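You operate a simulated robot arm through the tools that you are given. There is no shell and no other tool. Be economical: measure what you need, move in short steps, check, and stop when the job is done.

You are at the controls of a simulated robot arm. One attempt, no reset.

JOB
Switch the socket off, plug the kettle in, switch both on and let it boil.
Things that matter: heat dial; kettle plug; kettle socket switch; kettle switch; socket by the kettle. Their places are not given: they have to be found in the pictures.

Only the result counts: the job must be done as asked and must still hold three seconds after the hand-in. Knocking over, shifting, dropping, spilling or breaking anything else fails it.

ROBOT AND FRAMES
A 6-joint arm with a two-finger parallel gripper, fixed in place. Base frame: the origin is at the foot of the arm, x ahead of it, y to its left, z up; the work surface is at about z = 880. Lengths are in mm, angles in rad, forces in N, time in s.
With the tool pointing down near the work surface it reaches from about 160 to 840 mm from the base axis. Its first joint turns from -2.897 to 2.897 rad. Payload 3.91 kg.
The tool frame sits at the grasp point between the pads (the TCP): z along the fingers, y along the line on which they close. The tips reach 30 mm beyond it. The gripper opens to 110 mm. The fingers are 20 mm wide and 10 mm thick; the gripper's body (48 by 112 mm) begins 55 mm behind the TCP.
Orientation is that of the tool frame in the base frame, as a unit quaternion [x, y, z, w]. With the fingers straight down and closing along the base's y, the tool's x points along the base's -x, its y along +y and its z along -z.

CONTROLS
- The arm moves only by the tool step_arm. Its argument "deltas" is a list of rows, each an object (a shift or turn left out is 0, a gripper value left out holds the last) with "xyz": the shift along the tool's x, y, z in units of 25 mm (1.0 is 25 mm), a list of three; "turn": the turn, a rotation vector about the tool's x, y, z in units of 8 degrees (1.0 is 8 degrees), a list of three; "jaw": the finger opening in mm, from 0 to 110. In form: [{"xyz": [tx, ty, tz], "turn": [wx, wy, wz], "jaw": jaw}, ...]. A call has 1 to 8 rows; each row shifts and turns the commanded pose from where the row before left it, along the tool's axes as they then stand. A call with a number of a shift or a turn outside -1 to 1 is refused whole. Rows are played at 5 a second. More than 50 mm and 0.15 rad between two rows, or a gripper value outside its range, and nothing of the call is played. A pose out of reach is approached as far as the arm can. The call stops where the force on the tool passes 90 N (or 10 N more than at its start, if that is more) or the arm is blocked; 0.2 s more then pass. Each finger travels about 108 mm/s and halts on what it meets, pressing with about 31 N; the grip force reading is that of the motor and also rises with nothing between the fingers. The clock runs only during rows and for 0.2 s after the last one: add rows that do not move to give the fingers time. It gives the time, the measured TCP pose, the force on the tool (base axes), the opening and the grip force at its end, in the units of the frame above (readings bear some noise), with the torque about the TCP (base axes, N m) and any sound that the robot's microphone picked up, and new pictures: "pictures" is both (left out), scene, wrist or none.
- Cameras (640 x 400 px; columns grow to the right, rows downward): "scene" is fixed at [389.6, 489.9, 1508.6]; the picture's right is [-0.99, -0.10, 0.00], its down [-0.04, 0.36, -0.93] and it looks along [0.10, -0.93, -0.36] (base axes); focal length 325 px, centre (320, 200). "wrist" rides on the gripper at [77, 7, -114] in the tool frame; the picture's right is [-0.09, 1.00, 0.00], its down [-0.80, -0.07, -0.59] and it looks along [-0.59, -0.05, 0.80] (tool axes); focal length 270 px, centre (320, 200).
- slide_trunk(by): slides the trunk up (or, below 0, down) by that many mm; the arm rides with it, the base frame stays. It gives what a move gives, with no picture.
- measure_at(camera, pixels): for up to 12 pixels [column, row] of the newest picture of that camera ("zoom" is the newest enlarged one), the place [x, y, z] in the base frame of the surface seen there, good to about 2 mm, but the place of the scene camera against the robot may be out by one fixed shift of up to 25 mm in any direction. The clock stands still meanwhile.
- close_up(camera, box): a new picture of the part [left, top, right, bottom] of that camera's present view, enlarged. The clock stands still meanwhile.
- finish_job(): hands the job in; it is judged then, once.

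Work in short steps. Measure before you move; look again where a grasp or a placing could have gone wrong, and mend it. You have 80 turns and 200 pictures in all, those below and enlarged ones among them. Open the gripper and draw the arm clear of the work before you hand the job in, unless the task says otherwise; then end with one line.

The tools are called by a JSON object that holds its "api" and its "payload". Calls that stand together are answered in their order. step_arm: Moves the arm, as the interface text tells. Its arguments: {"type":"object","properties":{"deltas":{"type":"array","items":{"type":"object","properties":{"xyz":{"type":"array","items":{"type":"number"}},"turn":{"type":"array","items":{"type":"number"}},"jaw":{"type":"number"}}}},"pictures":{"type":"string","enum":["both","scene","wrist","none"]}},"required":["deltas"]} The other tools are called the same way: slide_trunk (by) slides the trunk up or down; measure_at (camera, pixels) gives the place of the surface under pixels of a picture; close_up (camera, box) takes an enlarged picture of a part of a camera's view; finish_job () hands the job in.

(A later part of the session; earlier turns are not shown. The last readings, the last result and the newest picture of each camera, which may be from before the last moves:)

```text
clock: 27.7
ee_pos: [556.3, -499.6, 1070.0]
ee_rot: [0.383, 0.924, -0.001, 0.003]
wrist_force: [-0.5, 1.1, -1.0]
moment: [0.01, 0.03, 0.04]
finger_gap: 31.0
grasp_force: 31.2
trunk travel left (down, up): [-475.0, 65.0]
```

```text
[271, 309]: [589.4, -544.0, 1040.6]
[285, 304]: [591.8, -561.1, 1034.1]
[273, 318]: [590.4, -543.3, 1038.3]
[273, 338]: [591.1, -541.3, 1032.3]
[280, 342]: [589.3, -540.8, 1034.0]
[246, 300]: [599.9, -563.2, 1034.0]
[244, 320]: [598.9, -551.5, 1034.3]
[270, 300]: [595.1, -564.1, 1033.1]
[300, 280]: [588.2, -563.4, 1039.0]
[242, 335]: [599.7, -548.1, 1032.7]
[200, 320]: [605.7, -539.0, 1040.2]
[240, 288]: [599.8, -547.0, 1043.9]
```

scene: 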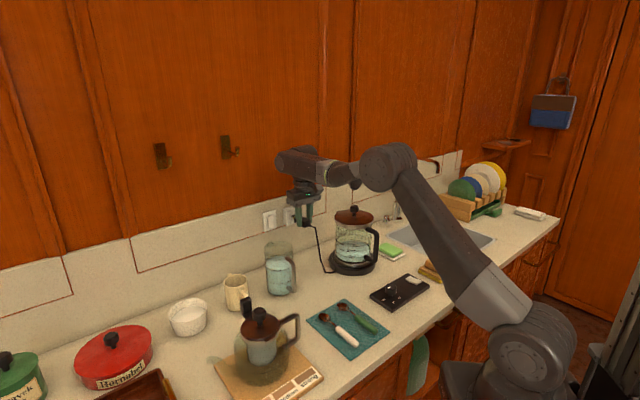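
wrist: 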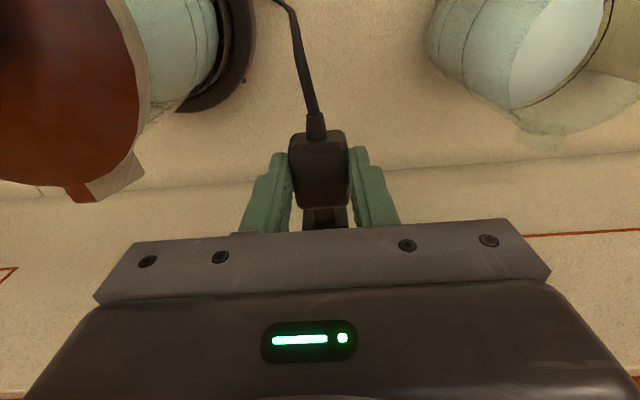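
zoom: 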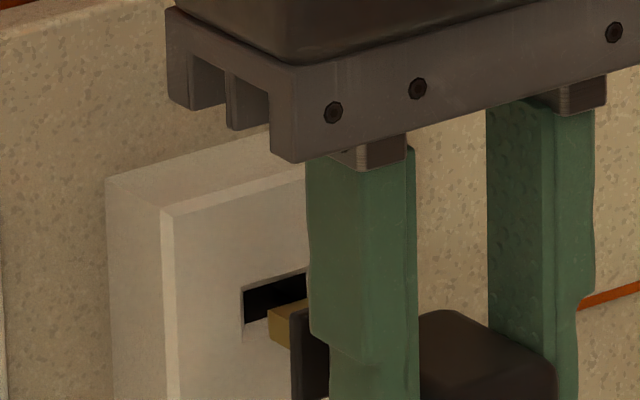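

Blade is now centred on the slot (z 1037 vs 1037.4; u −25.8 vs −25.5), 8 mm from the face. I insert in small steps.

{"api": "step_arm", "payload": {"deltas": [{"xyz": [-0.2, 0, 0]}, {"xyz": [-0.16, 0, 0]}, {"xyz": [-0.16, 0, 0]}, {"xyz": [-0.16, 0, 0]}, {}], "pictures": "scene"}}

{"api": "close_up", "payload": {"camera": "scene", "box": [276, 200, 308, 220]}}

```text
clock: 28.9
ee_pos: [566.3, -509.1, 1070.8]
ee_rot: [0.384, 0.923, -0.001, 0.002]
wrist_force: [-2.6, 1.7, 2.8]
moment: [-0.1, -0.04, -0.09]
finger_gap: 31.1
grasp_force: 30.8
trunk travel left (down, up): [-475.0, 65.0]
```

scene: 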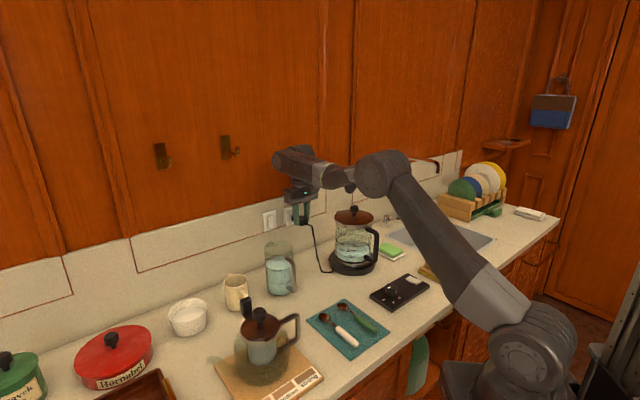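

```text
16.00 times, centred on (292, 210) of scene
```

zoom: 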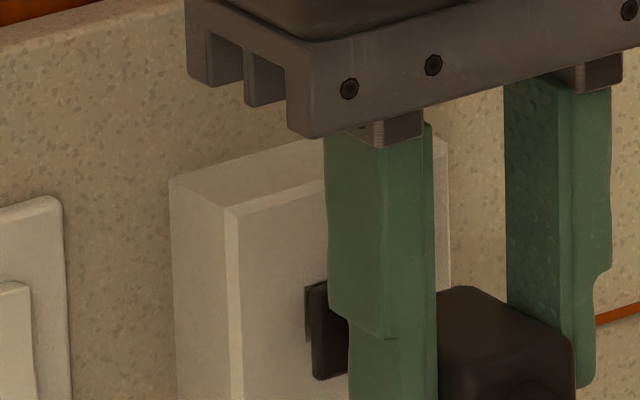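

Blade tip seems to be in the slot, with 4 N force. I continue in small steps.

{"api": "step_arm", "payload": {"deltas": [{"xyz": [-0.12, 0, 0]}, {"xyz": [-0.12, 0, 0]}, {"xyz": [-0.12, 0, 0]}, {}], "pictures": "scene"}}

{"api": "close_up", "payload": {"camera": "scene", "box": [276, 200, 308, 220]}}

```text
clock: 29.9
ee_pos: [573.2, -514.9, 1070.4]
ee_rot: [0.383, 0.924, 0.001, 0.001]
wrist_force: [-17.3, 10.5, -6.6]
moment: [0.28, 0.5, 0.02]
finger_gap: 30.8
grasp_force: 31.0
trunk travel left (down, up): [-475.0, 65.0]
```

scene: 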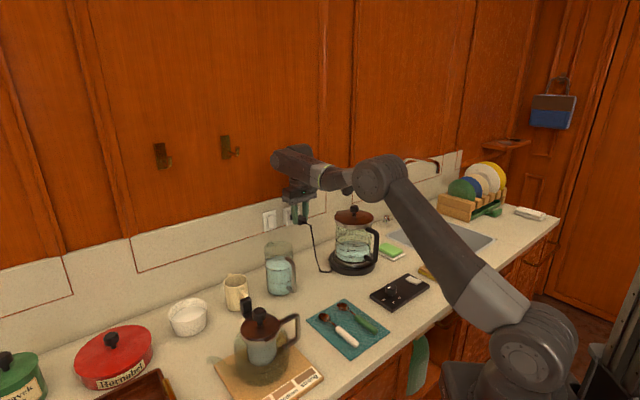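

```text
16.00 times, centred on (292, 210) of scene
```

zoom: 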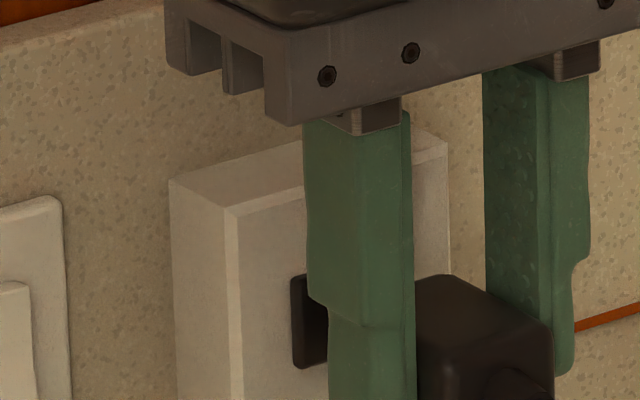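

{"api": "measure_at", "payload": {"camera": "zoom", "pixels": [[296, 290], [296, 350], [310, 340], [292, 300], [285, 300], [280, 330], [270, 300], [430, 290], [480, 290]]}}

{"api": "step_arm", "payload": {"deltas": [{"xyz": [-0.1, 0, 0]}, {"xyz": [-0.1, 0, 0]}, {}], "pictures": "none"}}

```text
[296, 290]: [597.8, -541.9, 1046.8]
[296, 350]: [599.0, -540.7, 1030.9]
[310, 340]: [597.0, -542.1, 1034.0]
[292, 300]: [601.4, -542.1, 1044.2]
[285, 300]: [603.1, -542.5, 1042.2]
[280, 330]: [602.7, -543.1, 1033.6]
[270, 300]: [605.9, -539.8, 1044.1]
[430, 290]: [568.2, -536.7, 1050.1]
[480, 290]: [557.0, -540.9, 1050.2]
```

```text
clock: 30.7
ee_pos: [575.4, -518.3, 1072.2]
ee_rot: [0.384, 0.923, -0.001, 0.003]
wrist_force: [-23.9, 17.4, -4.2]
moment: [0.35, 0.48, -0.06]
finger_gap: 30.9
grasp_force: 31.6
trunk travel left (down, up): [-475.0, 65.0]
```

Flange face nearly flush (806 vs 810). I push once more to be sure it's seated.

{"api": "step_arm", "payload": {"deltas": [{"xyz": [-0.12, 0, 0]}, {"xyz": [-0.08, 0, 0]}, {}], "pictures": "scene"}}

{"api": "close_up", "payload": {"camera": "scene", "box": [276, 200, 308, 220]}}

{"api": "measure_at", "payload": {"camera": "zoom", "pixels": [[296, 290], [296, 350], [289, 300], [289, 340], [310, 340], [270, 300], [270, 340]]}}

```text
clock: 31.5
ee_pos: [579.9, -521.1, 1073.4]
ee_rot: [0.383, 0.924, -0.001, 0.004]
wrist_force: [-23.0, 16.1, -1.9]
moment: [0.31, 0.45, -0.04]
finger_gap: 30.9
grasp_force: 30.5
trunk travel left (down, up): [-475.0, 65.0]
```

scene: 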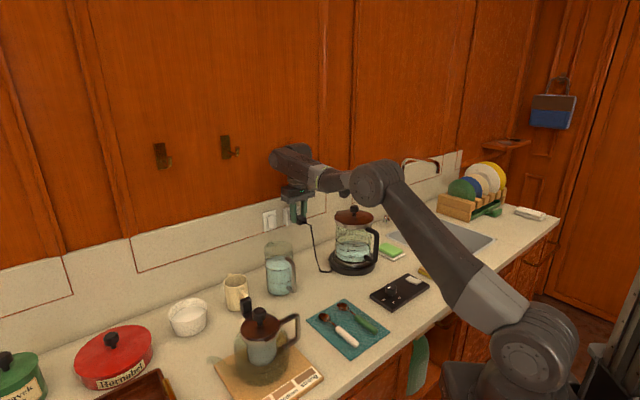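

```text
16.00 times, centred on (292, 210) of scene
```

zoom: 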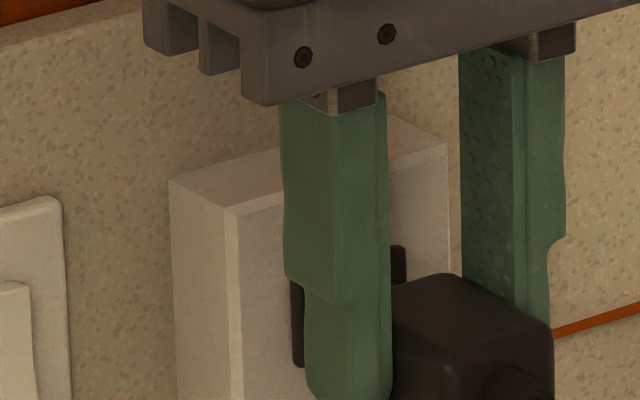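

```text
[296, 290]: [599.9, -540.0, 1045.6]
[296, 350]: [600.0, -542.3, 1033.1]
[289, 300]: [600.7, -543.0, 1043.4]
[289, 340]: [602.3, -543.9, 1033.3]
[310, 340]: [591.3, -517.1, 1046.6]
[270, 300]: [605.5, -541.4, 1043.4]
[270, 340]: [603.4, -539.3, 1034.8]
```

Now the fingers slide along the plug while the flange stays put: it's fully seated. I open, rise clear and back off.

{"api": "step_arm", "payload": {"deltas": [{"jaw": 60}, {"jaw": 60}, {}, {"xyz": [0.2, 0, -0.6]}, {"xyz": [0, 0, -1]}, {"xyz": [0, 0, -1]}, {"xyz": [0, 0, -1]}, {}], "pictures": "both"}}

{"api": "close_up", "payload": {"camera": "scene", "box": [250, 195, 330, 245]}}

```text
clock: 33.3
ee_pos: [575.9, -517.8, 1159.9]
ee_rot: [0.383, 0.924, -0.001, 0.002]
wrist_force: [0.2, 0.0, 0.1]
moment: [0.01, 0.03, -0.01]
finger_gap: 60.0
grasp_force: 0.1
out of reach, approached as far as the arm can: row 7
trunk travel left (down, up): [-475.0, 65.0]
```

scene: 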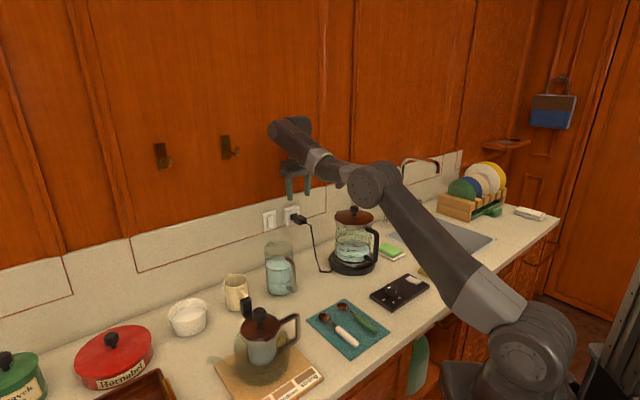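
wrist: 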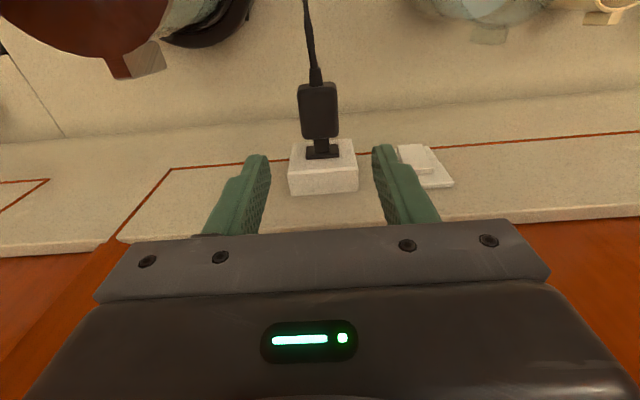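

```text
8.00 times, centred on (290, 220) of scene
```

zoom: 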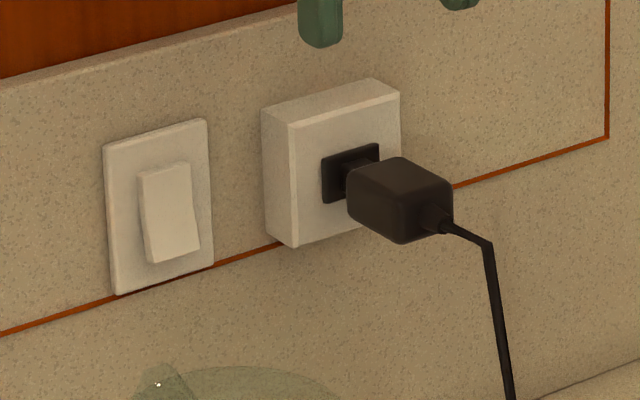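

The plug is seated against the socket. Next I press the rocker's lower end: close fingers, shift over to u≈−126 and tilt 45°.

{"api": "step_arm", "payload": {"deltas": [{"xyz": [0.3, 0.85, 0.3], "jaw": 0}, {"xyz": [0.3, 0.85, 0.5]}, {"xyz": [0.3, 0.85, 0.5]}, {"xyz": [0.3, 0.85, 0.5]}, {"turn": [0, -1, 0]}, {"turn": [0, -1, 0]}, {"turn": [0, -1, 0]}, {"turn": [0, -1, 0]}], "pictures": "none"}}

{"api": "step_arm", "payload": {"deltas": [{"turn": [0, -1, 0]}, {"turn": [0, -0.625, 0]}, {}], "pictures": "both"}}

```text
clock: 35.1
ee_pos: [614.9, -435.8, 1114.9]
ee_rot: [0.368, 0.887, -0.107, 0.258]
wrist_force: [0.2, -0.2, 0.0]
moment: [-0.02, -0.01, -0.01]
finger_gap: 0.0
grasp_force: 31.6
trunk travel left (down, up): [-475.0, 65.0]
```

```text
clock: 35.9
ee_pos: [615.4, -435.7, 1114.3]
ee_rot: [0.353, 0.852, -0.147, 0.356]
wrist_force: [-0.5, -0.3, 0.6]
moment: [-0.01, 0.02, -0.04]
finger_gap: 0.0
grasp_force: 31.2
trunk travel left (down, up): [-475.0, 65.0]
```

scene: 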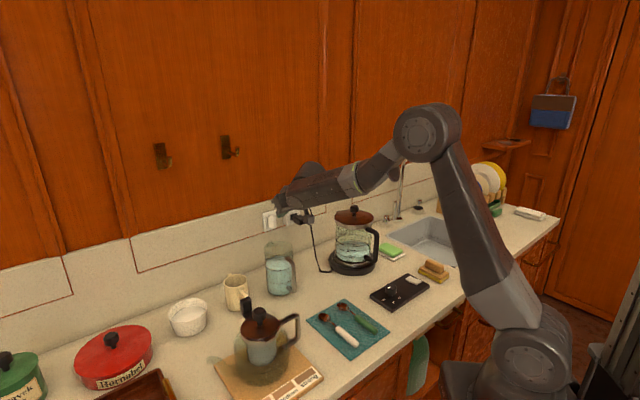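
wrist: 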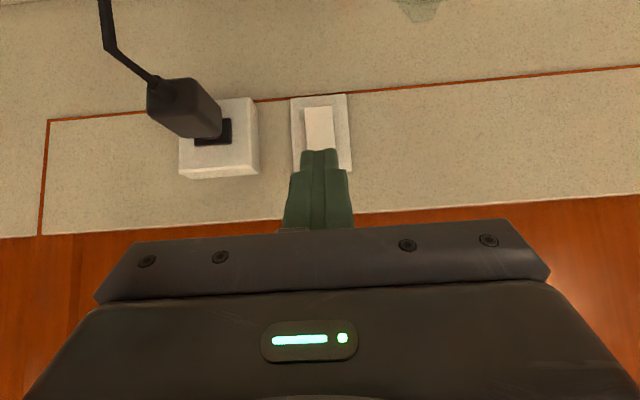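

TCP w=743, u=−127, z=1114. I descend 64 mm and advance to just short of the rocker's lower end.

{"api": "step_arm", "payload": {"deltas": [{"xyz": [0.606, 0, 0.606]}, {"xyz": [0.606, 0, 0.606]}, {"xyz": [0.606, 0, 0.606]}, {"xyz": [-0.5, 0, 0.5]}, {"xyz": [-0.5, 0, 0.5]}, {}], "pictures": "both"}}

```text
clock: 37.3
ee_pos: [641.8, -460.2, 1048.9]
ee_rot: [0.354, 0.852, -0.148, 0.356]
wrist_force: [0.0, -0.2, -0.6]
moment: [-0.01, 0.0, -0.01]
finger_gap: 0.0
grasp_force: 31.2
trunk travel left (down, up): [-475.0, 65.0]
```

scene: 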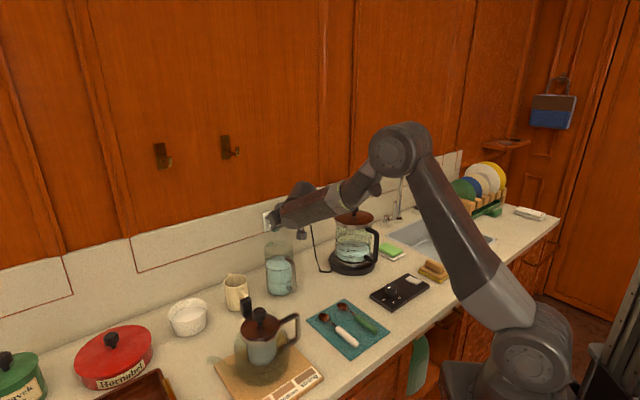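
wrist: 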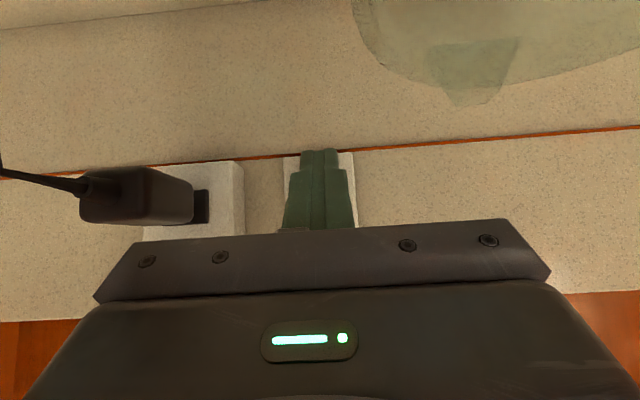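

Aligned; contact expected after ~9 mm. I push in small steps.

{"api": "step_arm", "payload": {"deltas": [{"xyz": [-0.12, 0, 0.12]}, {"xyz": [-0.1, 0, 0.1]}, {"xyz": [-0.08, 0, 0.08]}, {"xyz": [-0.08, 0, 0.08]}, {"xyz": [-0.06, 0, 0.06]}, {}], "pictures": "wrist"}}

```text
clock: 38.7
ee_pos: [650.8, -470.9, 1049.9]
ee_rot: [0.354, 0.852, -0.148, 0.355]
wrist_force: [-10.4, 10.5, -3.5]
moment: [0.34, 0.1, 0.04]
finger_gap: 0.0
grasp_force: 30.7
trunk travel left (down, up): [-475.0, 65.0]
```

wrist: 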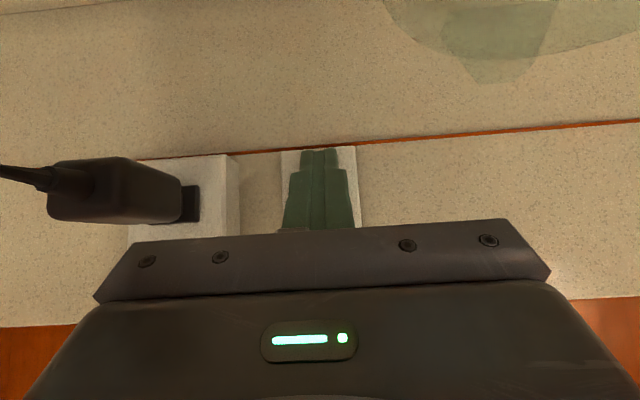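

{"api": "step_arm", "payload": {"deltas": [{"xyz": [-0.06, 0, 0.06]}, {"xyz": [-0.06, 0, 0.06]}, {}], "pictures": "none"}}

{"api": "step_arm", "payload": {"deltas": [{"xyz": [0.5, 0, -0.5]}, {"xyz": [0.5, 0, -0.5]}, {"xyz": [0.2, 0, -0.8]}, {"xyz": [-0.5, 0, -0.8]}, {"xyz": [-0.6, 0, -0.6]}, {"xyz": [-0.6, 0, -0.6]}], "pictures": "both"}}

{"api": "close_up", "payload": {"camera": "scene", "box": [250, 195, 330, 245]}}

{"api": "close_up", "payload": {"camera": "wrist", "box": [150, 40, 410, 200]}}

```text
clock: 39.5
ee_pos: [650.5, -470.7, 1048.3]
ee_rot: [0.354, 0.853, -0.147, 0.354]
wrist_force: [-29.7, 33.1, -9.5]
moment: [1.11, 0.17, 0.13]
finger_gap: 0.0
grasp_force: 30.9
trunk travel left (down, up): [-475.0, 65.0]
```

```text
clock: 40.9
ee_pos: [611.7, -433.2, 1125.4]
ee_rot: [0.354, 0.853, -0.147, 0.355]
wrist_force: [0.2, 0.3, 0.5]
moment: [0.0, 0.02, -0.03]
finger_gap: 0.0
grasp_force: 31.1
trunk travel left (down, up): [-475.0, 65.0]
```

scene: 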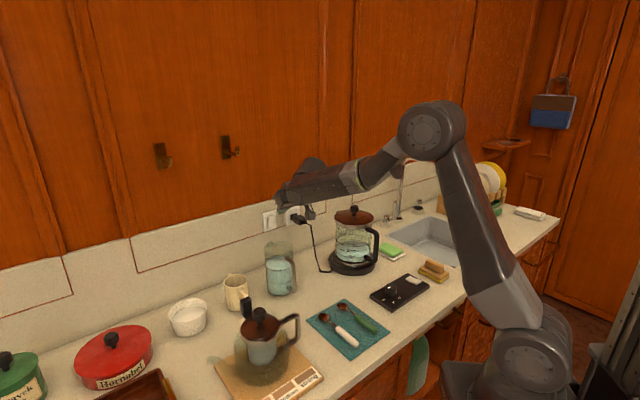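
wrist: 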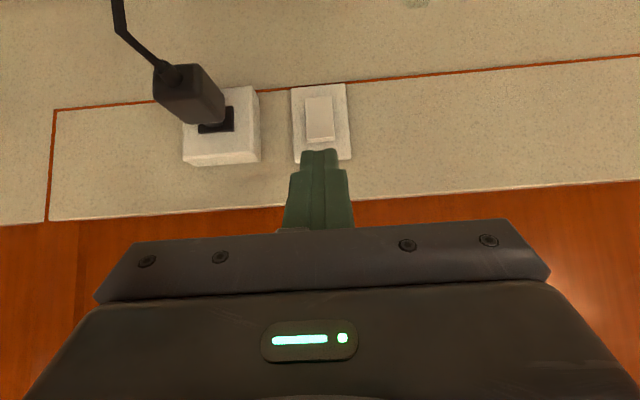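

```text
8.00 times, centred on (290, 220) of scene
```

zoom: 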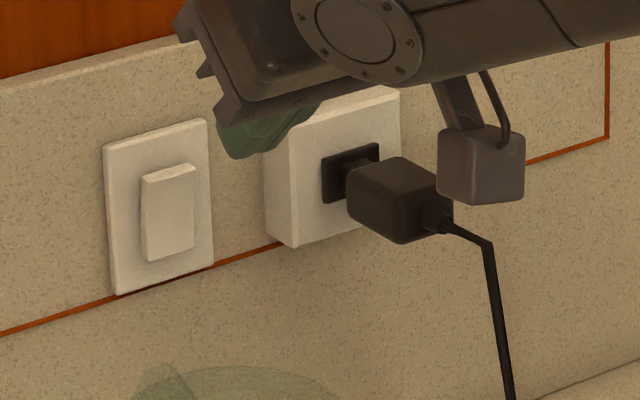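

```text
2.46 times, centred on (280, 120) of wrist
```

zoom: 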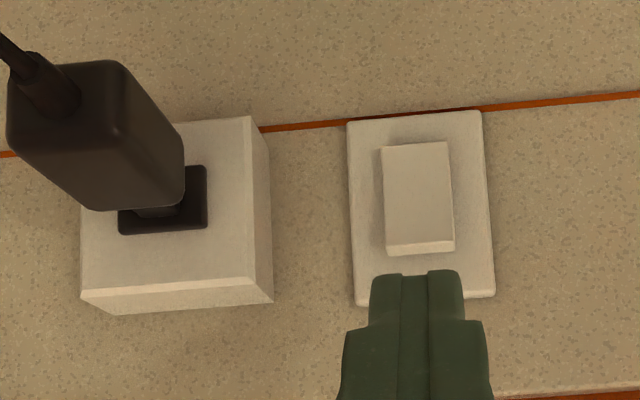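

The rocker is back to top-out (on), and the plug is still seated. I untilt and retreat from the wall, then go over to the control box.

{"api": "step_arm", "payload": {"deltas": [{"turn": [0, 1, 0]}, {"turn": [0, 1, 0]}, {"turn": [0, 1, 0]}, {"turn": [0, 1, 0]}, {"turn": [0, 1, 0]}, {"turn": [0, 0.625, 0]}, {"xyz": [1, 0, -0.5]}, {"xyz": [1, 0, -0.5]}], "pictures": "none"}}

{"api": "step_arm", "payload": {"deltas": [{"xyz": [1, 0, -0.5]}, {"xyz": [1, 0, 0]}, {"xyz": [1, 0, 0]}, {"xyz": [1, 0, 0]}, {"xyz": [1, -0.5, 0]}, {"xyz": [1, -0.5, 0]}, {"xyz": [1, -1, 0]}, {"xyz": [1, -1, 0]}], "pictures": "scene"}}

```text
clock: 42.7
ee_pos: [575.5, -396.9, 1153.3]
ee_rot: [0.382, 0.924, 0.0, 0.002]
wrist_force: [0.0, 0.5, 0.5]
moment: [-0.02, 0.0, -0.03]
finger_gap: 0.1
grasp_force: 31.4
trunk travel left (down, up): [-475.0, 65.0]
```

```text
clock: 44.5
ee_pos: [383.1, -309.6, 1162.7]
ee_rot: [0.382, 0.924, 0.0, 0.003]
wrist_force: [0.3, -0.2, -0.2]
moment: [0.02, 0.0, -0.01]
finger_gap: 0.0
grasp_force: 31.2
trunk travel left (down, up): [-475.0, 65.0]
```

scene: 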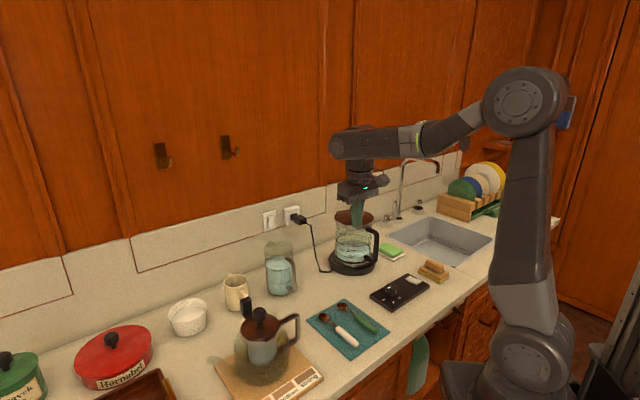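

Clear. I move over the control box.

{"api": "step_arm", "payload": {"deltas": [{"xyz": [0.7, -0.9, 0]}, {"xyz": [0.7, -0.9, 0]}, {"xyz": [0.6, -1, 0]}, {"xyz": [0, -1, 0.5]}, {"xyz": [0, -1, 0.8]}, {"xyz": [0, -1, 1]}, {"xyz": [0, -1, 1]}, {"xyz": [0, 0, 0]}], "pictures": "both"}}

{"api": "close_up", "payload": {"camera": "wrist", "box": [220, 0, 560, 210]}}

```text
clock: 46.3
ee_pos: [225.4, -394.7, 1080.1]
ee_rot: [0.383, 0.924, 0.0, 0.002]
wrist_force: [-0.1, -0.1, 0.0]
moment: [-0.01, -0.01, -0.01]
finger_gap: 0.0
grasp_force: 31.0
trunk travel left (down, up): [-475.0, 65.0]
```

scene: 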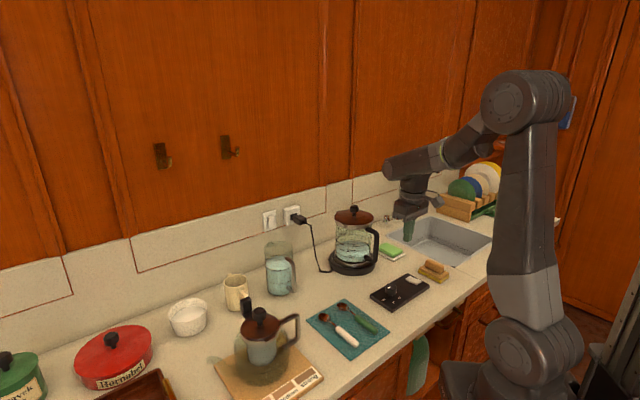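
wrist: 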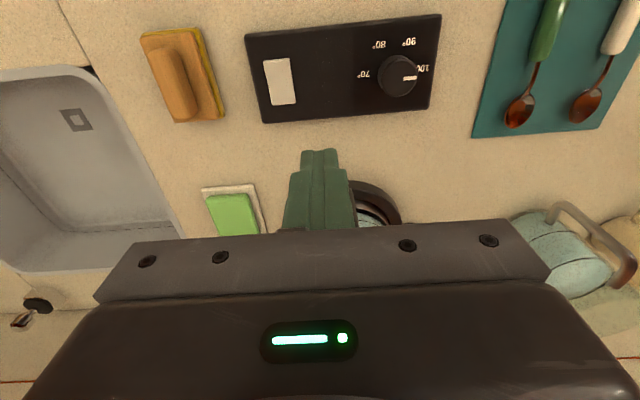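

```text
1.88 times, centred on (390, 105) of wrist
```

zoom: 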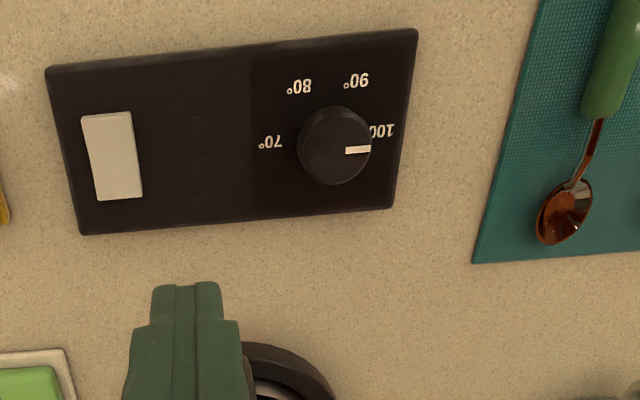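

Dial pointer aims at 100°. I zoom on the rocker and measure its two ends' heights.

{"api": "close_up", "payload": {"camera": "wrist", "box": [245, 40, 325, 120]}}

{"api": "measure_at", "payload": {"camera": "wrist", "pixels": [[270, 63], [287, 62], [271, 70], [288, 70], [272, 82], [290, 82], [274, 94], [292, 93], [276, 101], [293, 100], [256, 80], [310, 80]]}}

{"api": "close_up", "payload": {"camera": "scene", "box": [396, 265, 436, 305]}}

{"api": "close_up", "payload": {"camera": "wrist", "box": [350, 20, 450, 110]}}

```text
5.00 times, centred on (285, 80) of wrist
```

zoom: 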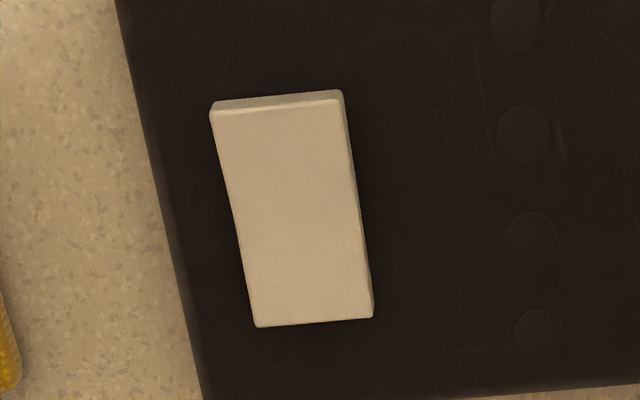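

```text
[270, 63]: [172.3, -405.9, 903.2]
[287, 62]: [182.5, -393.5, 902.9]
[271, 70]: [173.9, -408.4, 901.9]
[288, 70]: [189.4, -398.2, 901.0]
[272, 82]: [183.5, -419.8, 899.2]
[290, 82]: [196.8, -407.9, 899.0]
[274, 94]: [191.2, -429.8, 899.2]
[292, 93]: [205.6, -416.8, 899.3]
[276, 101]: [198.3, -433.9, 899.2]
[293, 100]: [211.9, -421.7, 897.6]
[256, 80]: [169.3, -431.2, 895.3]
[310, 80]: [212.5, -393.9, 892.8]
```

```text
10.00 times, centred on (416, 285) of scene
```

zoom: 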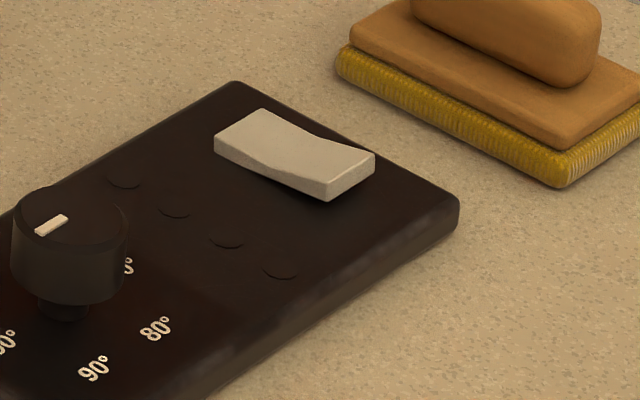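

```text
4.44 times, centred on (400, 65) of wrist
```

zoom: 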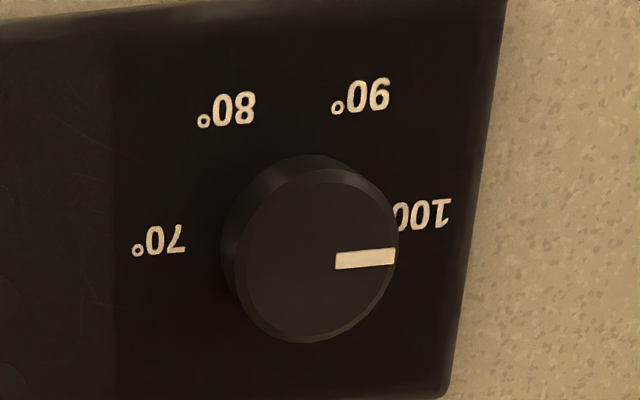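

Room-side end is raised (903 vs 898), far end pressed; same sense as the wall switch's "off". I move above the near end (w≈412, u≈157.5) and descend to just above.

{"api": "step_arm", "payload": {"deltas": [{"xyz": [0.53, -0.755, 0.5]}, {"xyz": [0.53, -0.755, 0.9]}, {"xyz": [0, 0, 1]}, {"xyz": [0, 0, 1]}, {"xyz": [0, 0, 1]}, {"xyz": [0, 0, 1]}, {}], "pictures": "both"}}

{"api": "close_up", "payload": {"camera": "wrist", "box": [260, 80, 380, 200]}}

```text
clock: 47.9
ee_pos: [181.9, -402.4, 943.9]
ee_rot: [0.384, 0.924, 0.0, 0.002]
wrist_force: [-0.7, 0.2, 0.4]
moment: [-0.02, -0.01, 0.02]
finger_gap: 0.0
grasp_force: 31.0
trunk travel left (down, up): [-475.0, 65.0]
```

scene: 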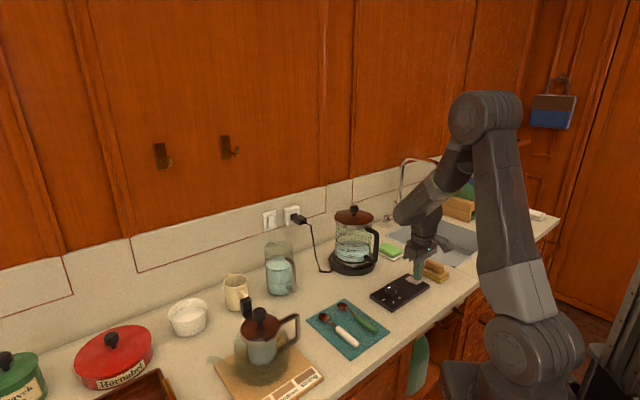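
wrist: 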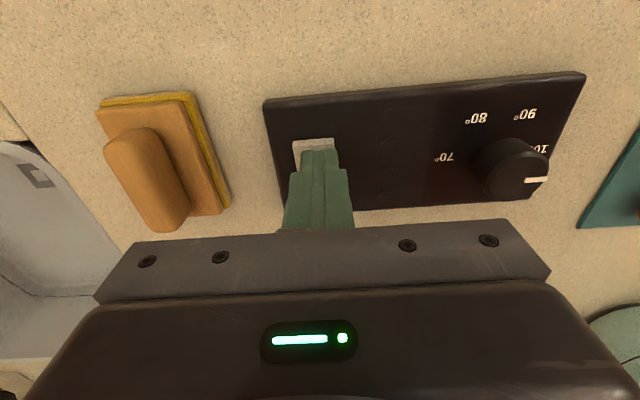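

```text
3.33 times, centred on (320, 140) of wrist
```

zoom: 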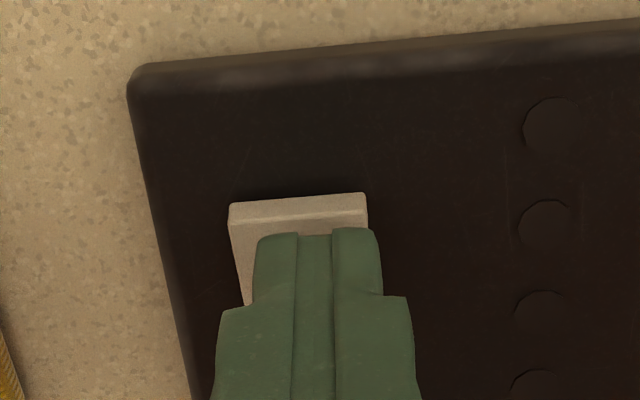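

Tips are over the near half of the rocker. I press down in small steps (contact ~11 mm).

{"api": "step_arm", "payload": {"deltas": [{"xyz": [0.08, -0.06, 0.3]}, {"xyz": [0, 0, 0.12]}, {"xyz": [0, 0, 0.08]}, {"xyz": [0, 0, 0.06]}, {"xyz": [0, 0, 0.06]}, {}], "pictures": "none"}}

```text
clock: 49.3
ee_pos: [177.5, -402.9, 931.2]
ee_rot: [0.383, 0.924, -0.004, 0.004]
wrist_force: [1.7, -0.1, 55.0]
moment: [-0.34, -0.55, -0.74]
finger_gap: 0.0
grasp_force: 31.0
trunk travel left (down, up): [-475.0, 65.0]
```

55 N at tip z≈901. I raise and look at the rocker.

{"api": "step_arm", "payload": {"deltas": [{"xyz": [0, 0, -0.6]}, {"xyz": [-1, 0, -1]}, {"xyz": [-1, 0, -1]}, {}], "pictures": "wrist"}}

{"api": "close_up", "payload": {"camera": "wrist", "box": [240, 40, 360, 150]}}

{"api": "close_up", "payload": {"camera": "scene", "box": [330, 195, 440, 315]}}

```text
clock: 50.3
ee_pos: [215.0, -437.5, 993.6]
ee_rot: [0.383, 0.924, 0.0, 0.002]
wrist_force: [-0.5, 0.2, -0.3]
moment: [-0.02, 0.02, 0.01]
finger_gap: 0.0
grasp_force: 30.6
trunk travel left (down, up): [-475.0, 65.0]
```

wrist: 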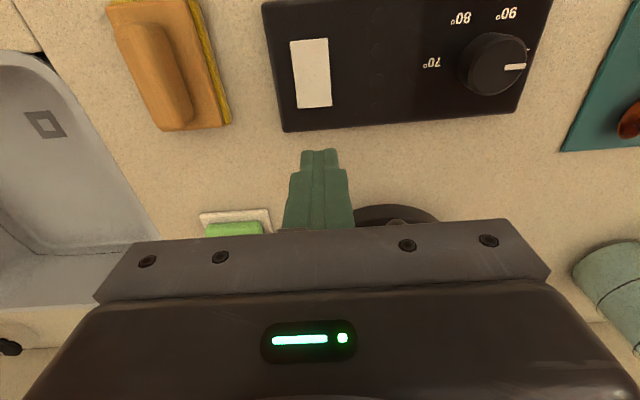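

```text
3.64 times, centred on (300, 95) of wrist
```

zoom: 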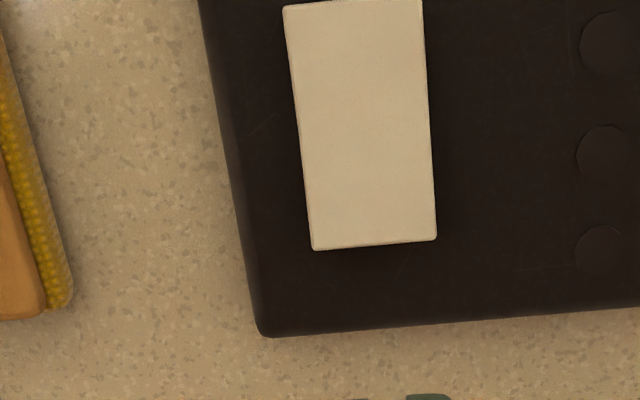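

```text
3.33 times, centred on (385, 255) of scene
```

zoom: 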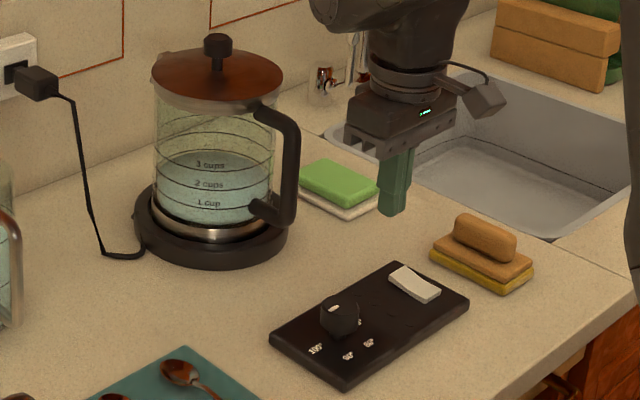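

{"api": "measure_at", "payload": {"camera": "wrist", "pixels": [[294, 45], [326, 42], [295, 52], [326, 50], [297, 75], [328, 75], [300, 98], [330, 97], [300, 104], [328, 103], [315, 104], [310, 44]]}}

{"api": "close_up", "payload": {"camera": "scene", "box": [396, 265, 436, 305]}}

```text
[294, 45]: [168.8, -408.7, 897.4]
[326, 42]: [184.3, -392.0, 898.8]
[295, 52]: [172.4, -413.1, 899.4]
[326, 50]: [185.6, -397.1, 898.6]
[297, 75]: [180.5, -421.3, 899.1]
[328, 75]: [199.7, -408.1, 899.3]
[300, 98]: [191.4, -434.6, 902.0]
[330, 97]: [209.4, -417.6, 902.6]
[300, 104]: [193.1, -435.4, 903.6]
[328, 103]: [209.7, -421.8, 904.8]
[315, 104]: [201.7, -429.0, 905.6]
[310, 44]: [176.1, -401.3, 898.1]
```

```text
10.00 times, centred on (416, 285) of scene
```

zoom: 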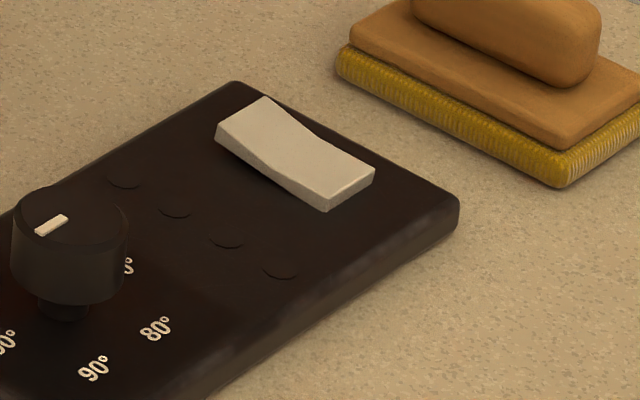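

The kettle switch has flipped (near end now 898, far end 904). I rise clear and wait, watching for signs of heating.

{"api": "step_arm", "payload": {"deltas": [{"xyz": [0, 0, -1]}, {"xyz": [0, 0, -1]}, {"xyz": [0.5, 0, -1]}, {"xyz": [0.5, 0, -1]}, {}, {}, {}, {}], "pictures": "none"}}

{"api": "step_arm", "payload": {"deltas": [{}, {}, {}, {}, {}, {}, {}, {}], "pictures": "both"}}

{"api": "close_up", "payload": {"camera": "scene", "box": [300, 190, 444, 310]}}

```text
clock: 52.1
ee_pos: [196.5, -421.3, 1092.0]
ee_rot: [0.383, 0.924, -0.001, 0.002]
wrist_force: [0.2, 0.7, -0.3]
moment: [-0.02, -0.02, -0.03]
finger_gap: 0.0
grasp_force: 31.2
trunk travel left (down, up): [-475.0, 65.0]
```

```text
clock: 53.9
ee_pos: [198.3, -421.8, 1092.7]
ee_rot: [0.383, 0.924, 0.0, 0.002]
wrist_force: [-0.3, 0.1, 0.3]
moment: [0.01, -0.02, -0.01]
finger_gap: 0.1
grasp_force: 30.4
trunk travel left (down, up): [-475.0, 65.0]
```

scene: 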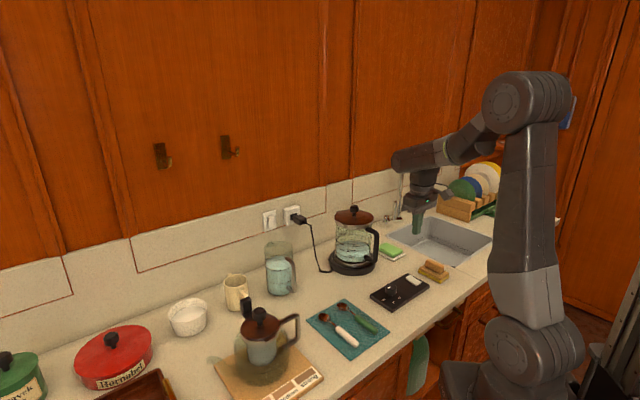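
wrist: 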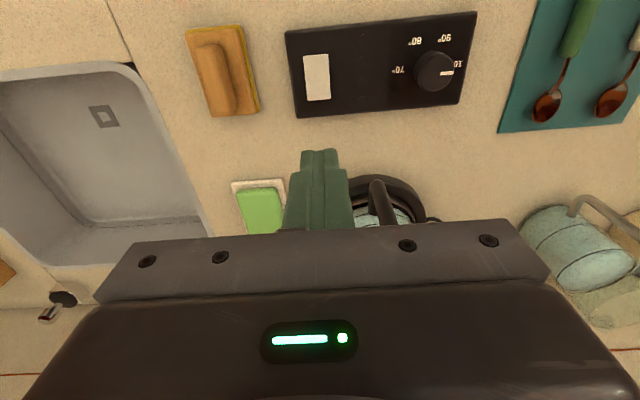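

```text
3.33 times, centred on (372, 250) of scene
```

zoom: 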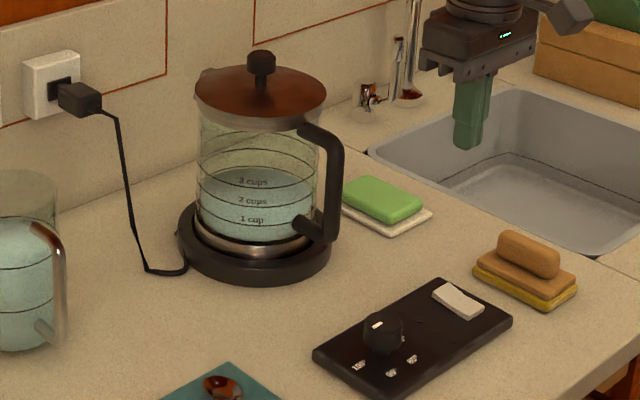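

No sign yet; water takes time. I idle and listen for sounds.

{"api": "step_arm", "payload": {"deltas": [{}, {}, {}, {}, {}, {}, {}, {}], "pictures": "none"}}

{"api": "step_arm", "payload": {"deltas": [{}, {}, {}, {}, {}, {}, {}, {}], "pictures": "none"}}

{"api": "step_arm", "payload": {"deltas": [{}, {}, {}, {}, {}, {}, {}, {}], "pictures": "none"}}

{"api": "step_arm", "payload": {"deltas": [{}, {}, {}, {}, {}, {}, {}, {}], "pictures": "wrist"}}

{"api": "close_up", "payload": {"camera": "scene", "box": [300, 190, 444, 310]}}

{"api": "close_up", "payload": {"camera": "wrist", "box": [280, 5, 480, 120]}}

```text
clock: 55.7
ee_pos: [196.4, -420.5, 1093.8]
ee_rot: [0.383, 0.924, -0.001, 0.003]
wrist_force: [0.3, -0.1, 0.8]
moment: [0.0, -0.01, 0.02]
finger_gap: 0.2
grasp_force: 31.4
trunk travel left (down, up): [-475.0, 65.0]
```

```text
clock: 57.5
ee_pos: [198.2, -420.2, 1092.5]
ee_rot: [0.383, 0.924, -0.001, 0.002]
wrist_force: [0.5, 0.6, -0.1]
moment: [-0.01, 0.04, -0.02]
finger_gap: 0.0
grasp_force: 31.1
trunk travel left (down, up): [-475.0, 65.0]
```

```text
clock: 59.3
ee_pos: [198.3, -421.6, 1092.7]
ee_rot: [0.383, 0.924, -0.001, 0.002]
wrist_force: [-0.8, -0.4, -0.2]
moment: [0.02, -0.01, 0.0]
finger_gap: 0.0
grasp_force: 31.4
trunk travel left (down, up): [-475.0, 65.0]
```

```text
clock: 61.1
ee_pos: [197.9, -421.4, 1092.3]
ee_rot: [0.384, 0.923, -0.001, 0.003]
wrist_force: [0.7, 0.0, -0.3]
moment: [-0.01, 0.0, 0.03]
finger_gap: 0.0
grasp_force: 31.1
trunk travel left (down, up): [-475.0, 65.0]
```

wrist: 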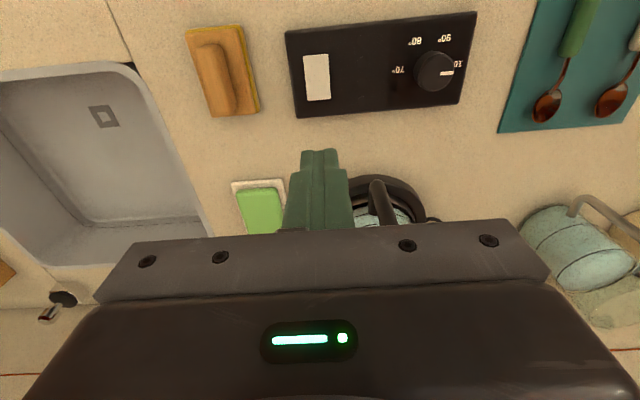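

```text
3.33 times, centred on (372, 250) of scene
```

zoom: 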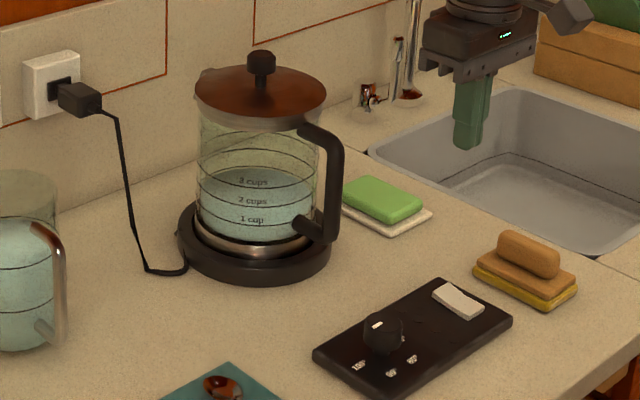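

```text
3.20 times, centred on (380, 62) of wrist
```

zoom: 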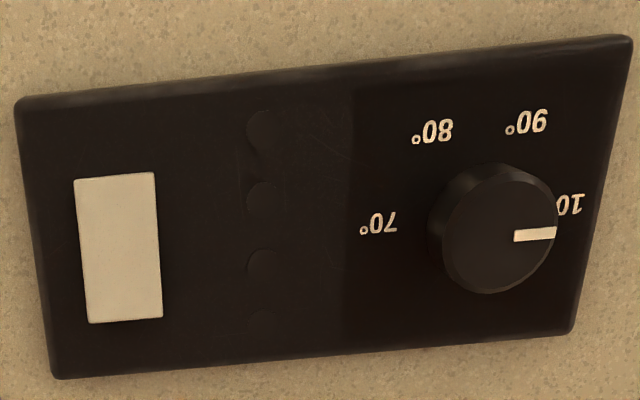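

Still nothing visible after 11 s. I wait longer and keep listening.

{"api": "step_arm", "payload": {"deltas": [{}, {}, {}, {}, {}, {}, {}, {}], "pictures": "none"}}

{"api": "step_arm", "payload": {"deltas": [{}, {}, {}, {}, {}, {}, {}, {}], "pictures": "none"}}

{"api": "step_arm", "payload": {"deltas": [{}, {}, {}, {}, {}, {}, {}, {}], "pictures": "none"}}

{"api": "step_arm", "payload": {"deltas": [{}, {}, {}, {}, {}, {}, {}, {}], "pictures": "none"}}

{"api": "step_arm", "payload": {"deltas": [{}, {}, {}, {}, {}, {}, {}, {}], "pictures": "none"}}

{"api": "step_arm", "payload": {"deltas": [{}, {}, {}, {}, {}, {}, {}, {}], "pictures": "scene"}}

{"api": "close_up", "payload": {"camera": "scene", "box": [320, 190, 400, 290]}}

{"api": "close_up", "payload": {"camera": "scene", "box": [275, 200, 315, 230]}}

```text
clock: 62.9
ee_pos: [196.9, -421.0, 1092.2]
ee_rot: [0.383, 0.924, 0.0, 0.003]
wrist_force: [0.0, -0.7, -0.7]
moment: [-0.01, 0.02, -0.01]
finger_gap: 0.1
grasp_force: 31.2
trunk travel left (down, up): [-475.0, 65.0]
```

```text
clock: 64.7
ee_pos: [197.0, -421.7, 1093.5]
ee_rot: [0.383, 0.924, -0.001, 0.003]
wrist_force: [0.6, -0.3, -0.2]
moment: [0.02, 0.0, 0.0]
finger_gap: 0.1
grasp_force: 31.1
trunk travel left (down, up): [-475.0, 65.0]
```

```text
clock: 66.5
ee_pos: [197.7, -420.6, 1092.8]
ee_rot: [0.383, 0.924, -0.001, 0.002]
wrist_force: [0.2, -0.7, -0.3]
moment: [0.0, 0.02, 0.0]
finger_gap: 0.2
grasp_force: 31.1
trunk travel left (down, up): [-475.0, 65.0]
```

```text
clock: 68.3
ee_pos: [197.8, -421.9, 1093.5]
ee_rot: [0.383, 0.924, -0.001, 0.002]
wrist_force: [0.5, 1.2, 0.5]
moment: [-0.01, 0.01, -0.02]
finger_gap: 0.0
grasp_force: 31.0
trunk travel left (down, up): [-475.0, 65.0]
```

```text
clock: 70.1
ee_pos: [197.8, -420.8, 1093.2]
ee_rot: [0.383, 0.924, 0.0, 0.002]
wrist_force: [-0.1, 0.4, 0.4]
moment: [0.01, 0.02, -0.03]
finger_gap: 0.0
grasp_force: 30.3
trunk travel left (down, up): [-475.0, 65.0]
```

```text
clock: 71.9
ee_pos: [198.9, -421.5, 1093.7]
ee_rot: [0.383, 0.924, -0.002, 0.003]
wrist_force: [-0.2, 0.8, -0.5]
moment: [-0.02, 0.01, -0.02]
finger_gap: 0.1
grasp_force: 31.2
trunk travel left (down, up): [-475.0, 65.0]
```

scene: 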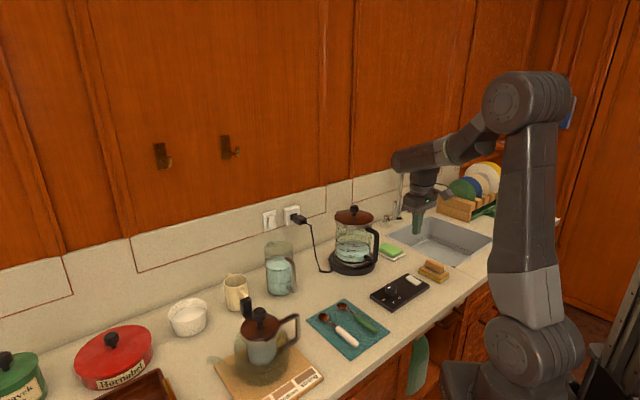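

```text
4.00 times, centred on (360, 240) of scene
```

zoom: 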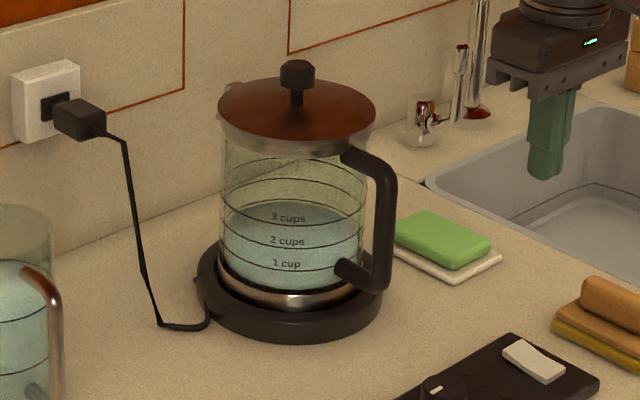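

```text
13.33 times, centred on (295, 215) of scene
```

zoom: 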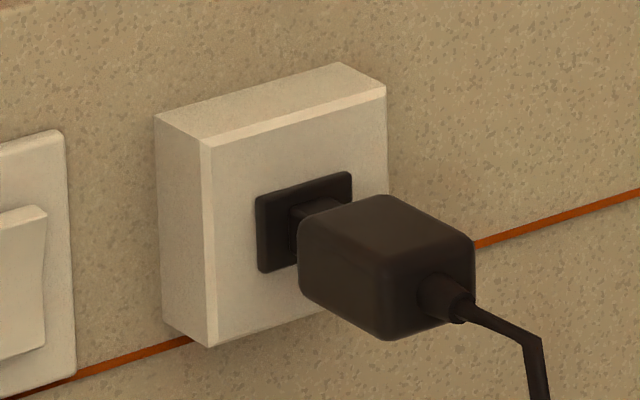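

The plug is flush. There's a small nub on the kettle base's left side at zoom (197,278); I inspect it, since it could be a lamp or switch.

{"api": "close_up", "payload": {"camera": "scene", "box": [325, 245, 385, 280]}}

{"api": "close_up", "payload": {"camera": "scene", "box": [364, 262, 436, 314]}}

{"api": "step_arm", "payload": {"deltas": [{"xyz": [1, 1, -1]}, {"xyz": [1, 1, -1]}, {"xyz": [0.3, 1, -1]}, {"xyz": [0, 1, -1]}, {"xyz": [0, 1, 0]}, {"xyz": [0, 1, 0]}, {"xyz": [0, 1, 0]}, {"xyz": [0, 1, 0]}], "pictures": "wrist"}}

```text
10.67 times, centred on (355, 262) of scene
```

zoom: 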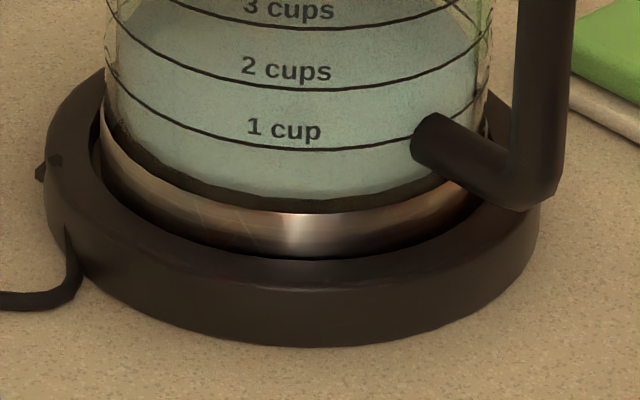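

```text
7.69 times, centred on (400, 288) of scene
```

zoom: 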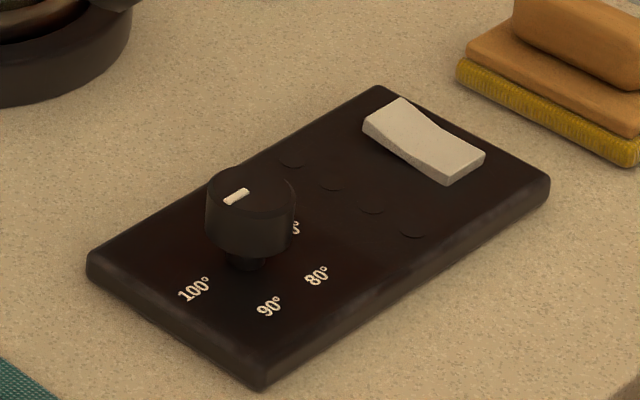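

```text
clock: 73.7
ee_pos: [298.0, -236.7, 1192.5]
ee_rot: [0.383, 0.924, -0.001, 0.003]
wrist_force: [0.4, -0.2, -0.4]
moment: [-0.02, -0.03, 0.02]
finger_gap: 0.0
grasp_force: 30.8
trunk travel left (down, up): [-475.0, 65.0]
```

wrist: 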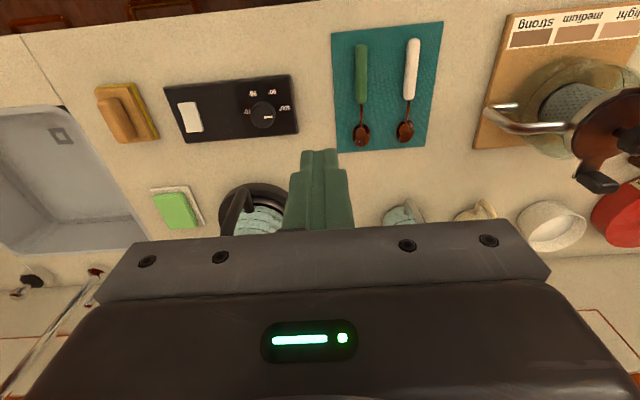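

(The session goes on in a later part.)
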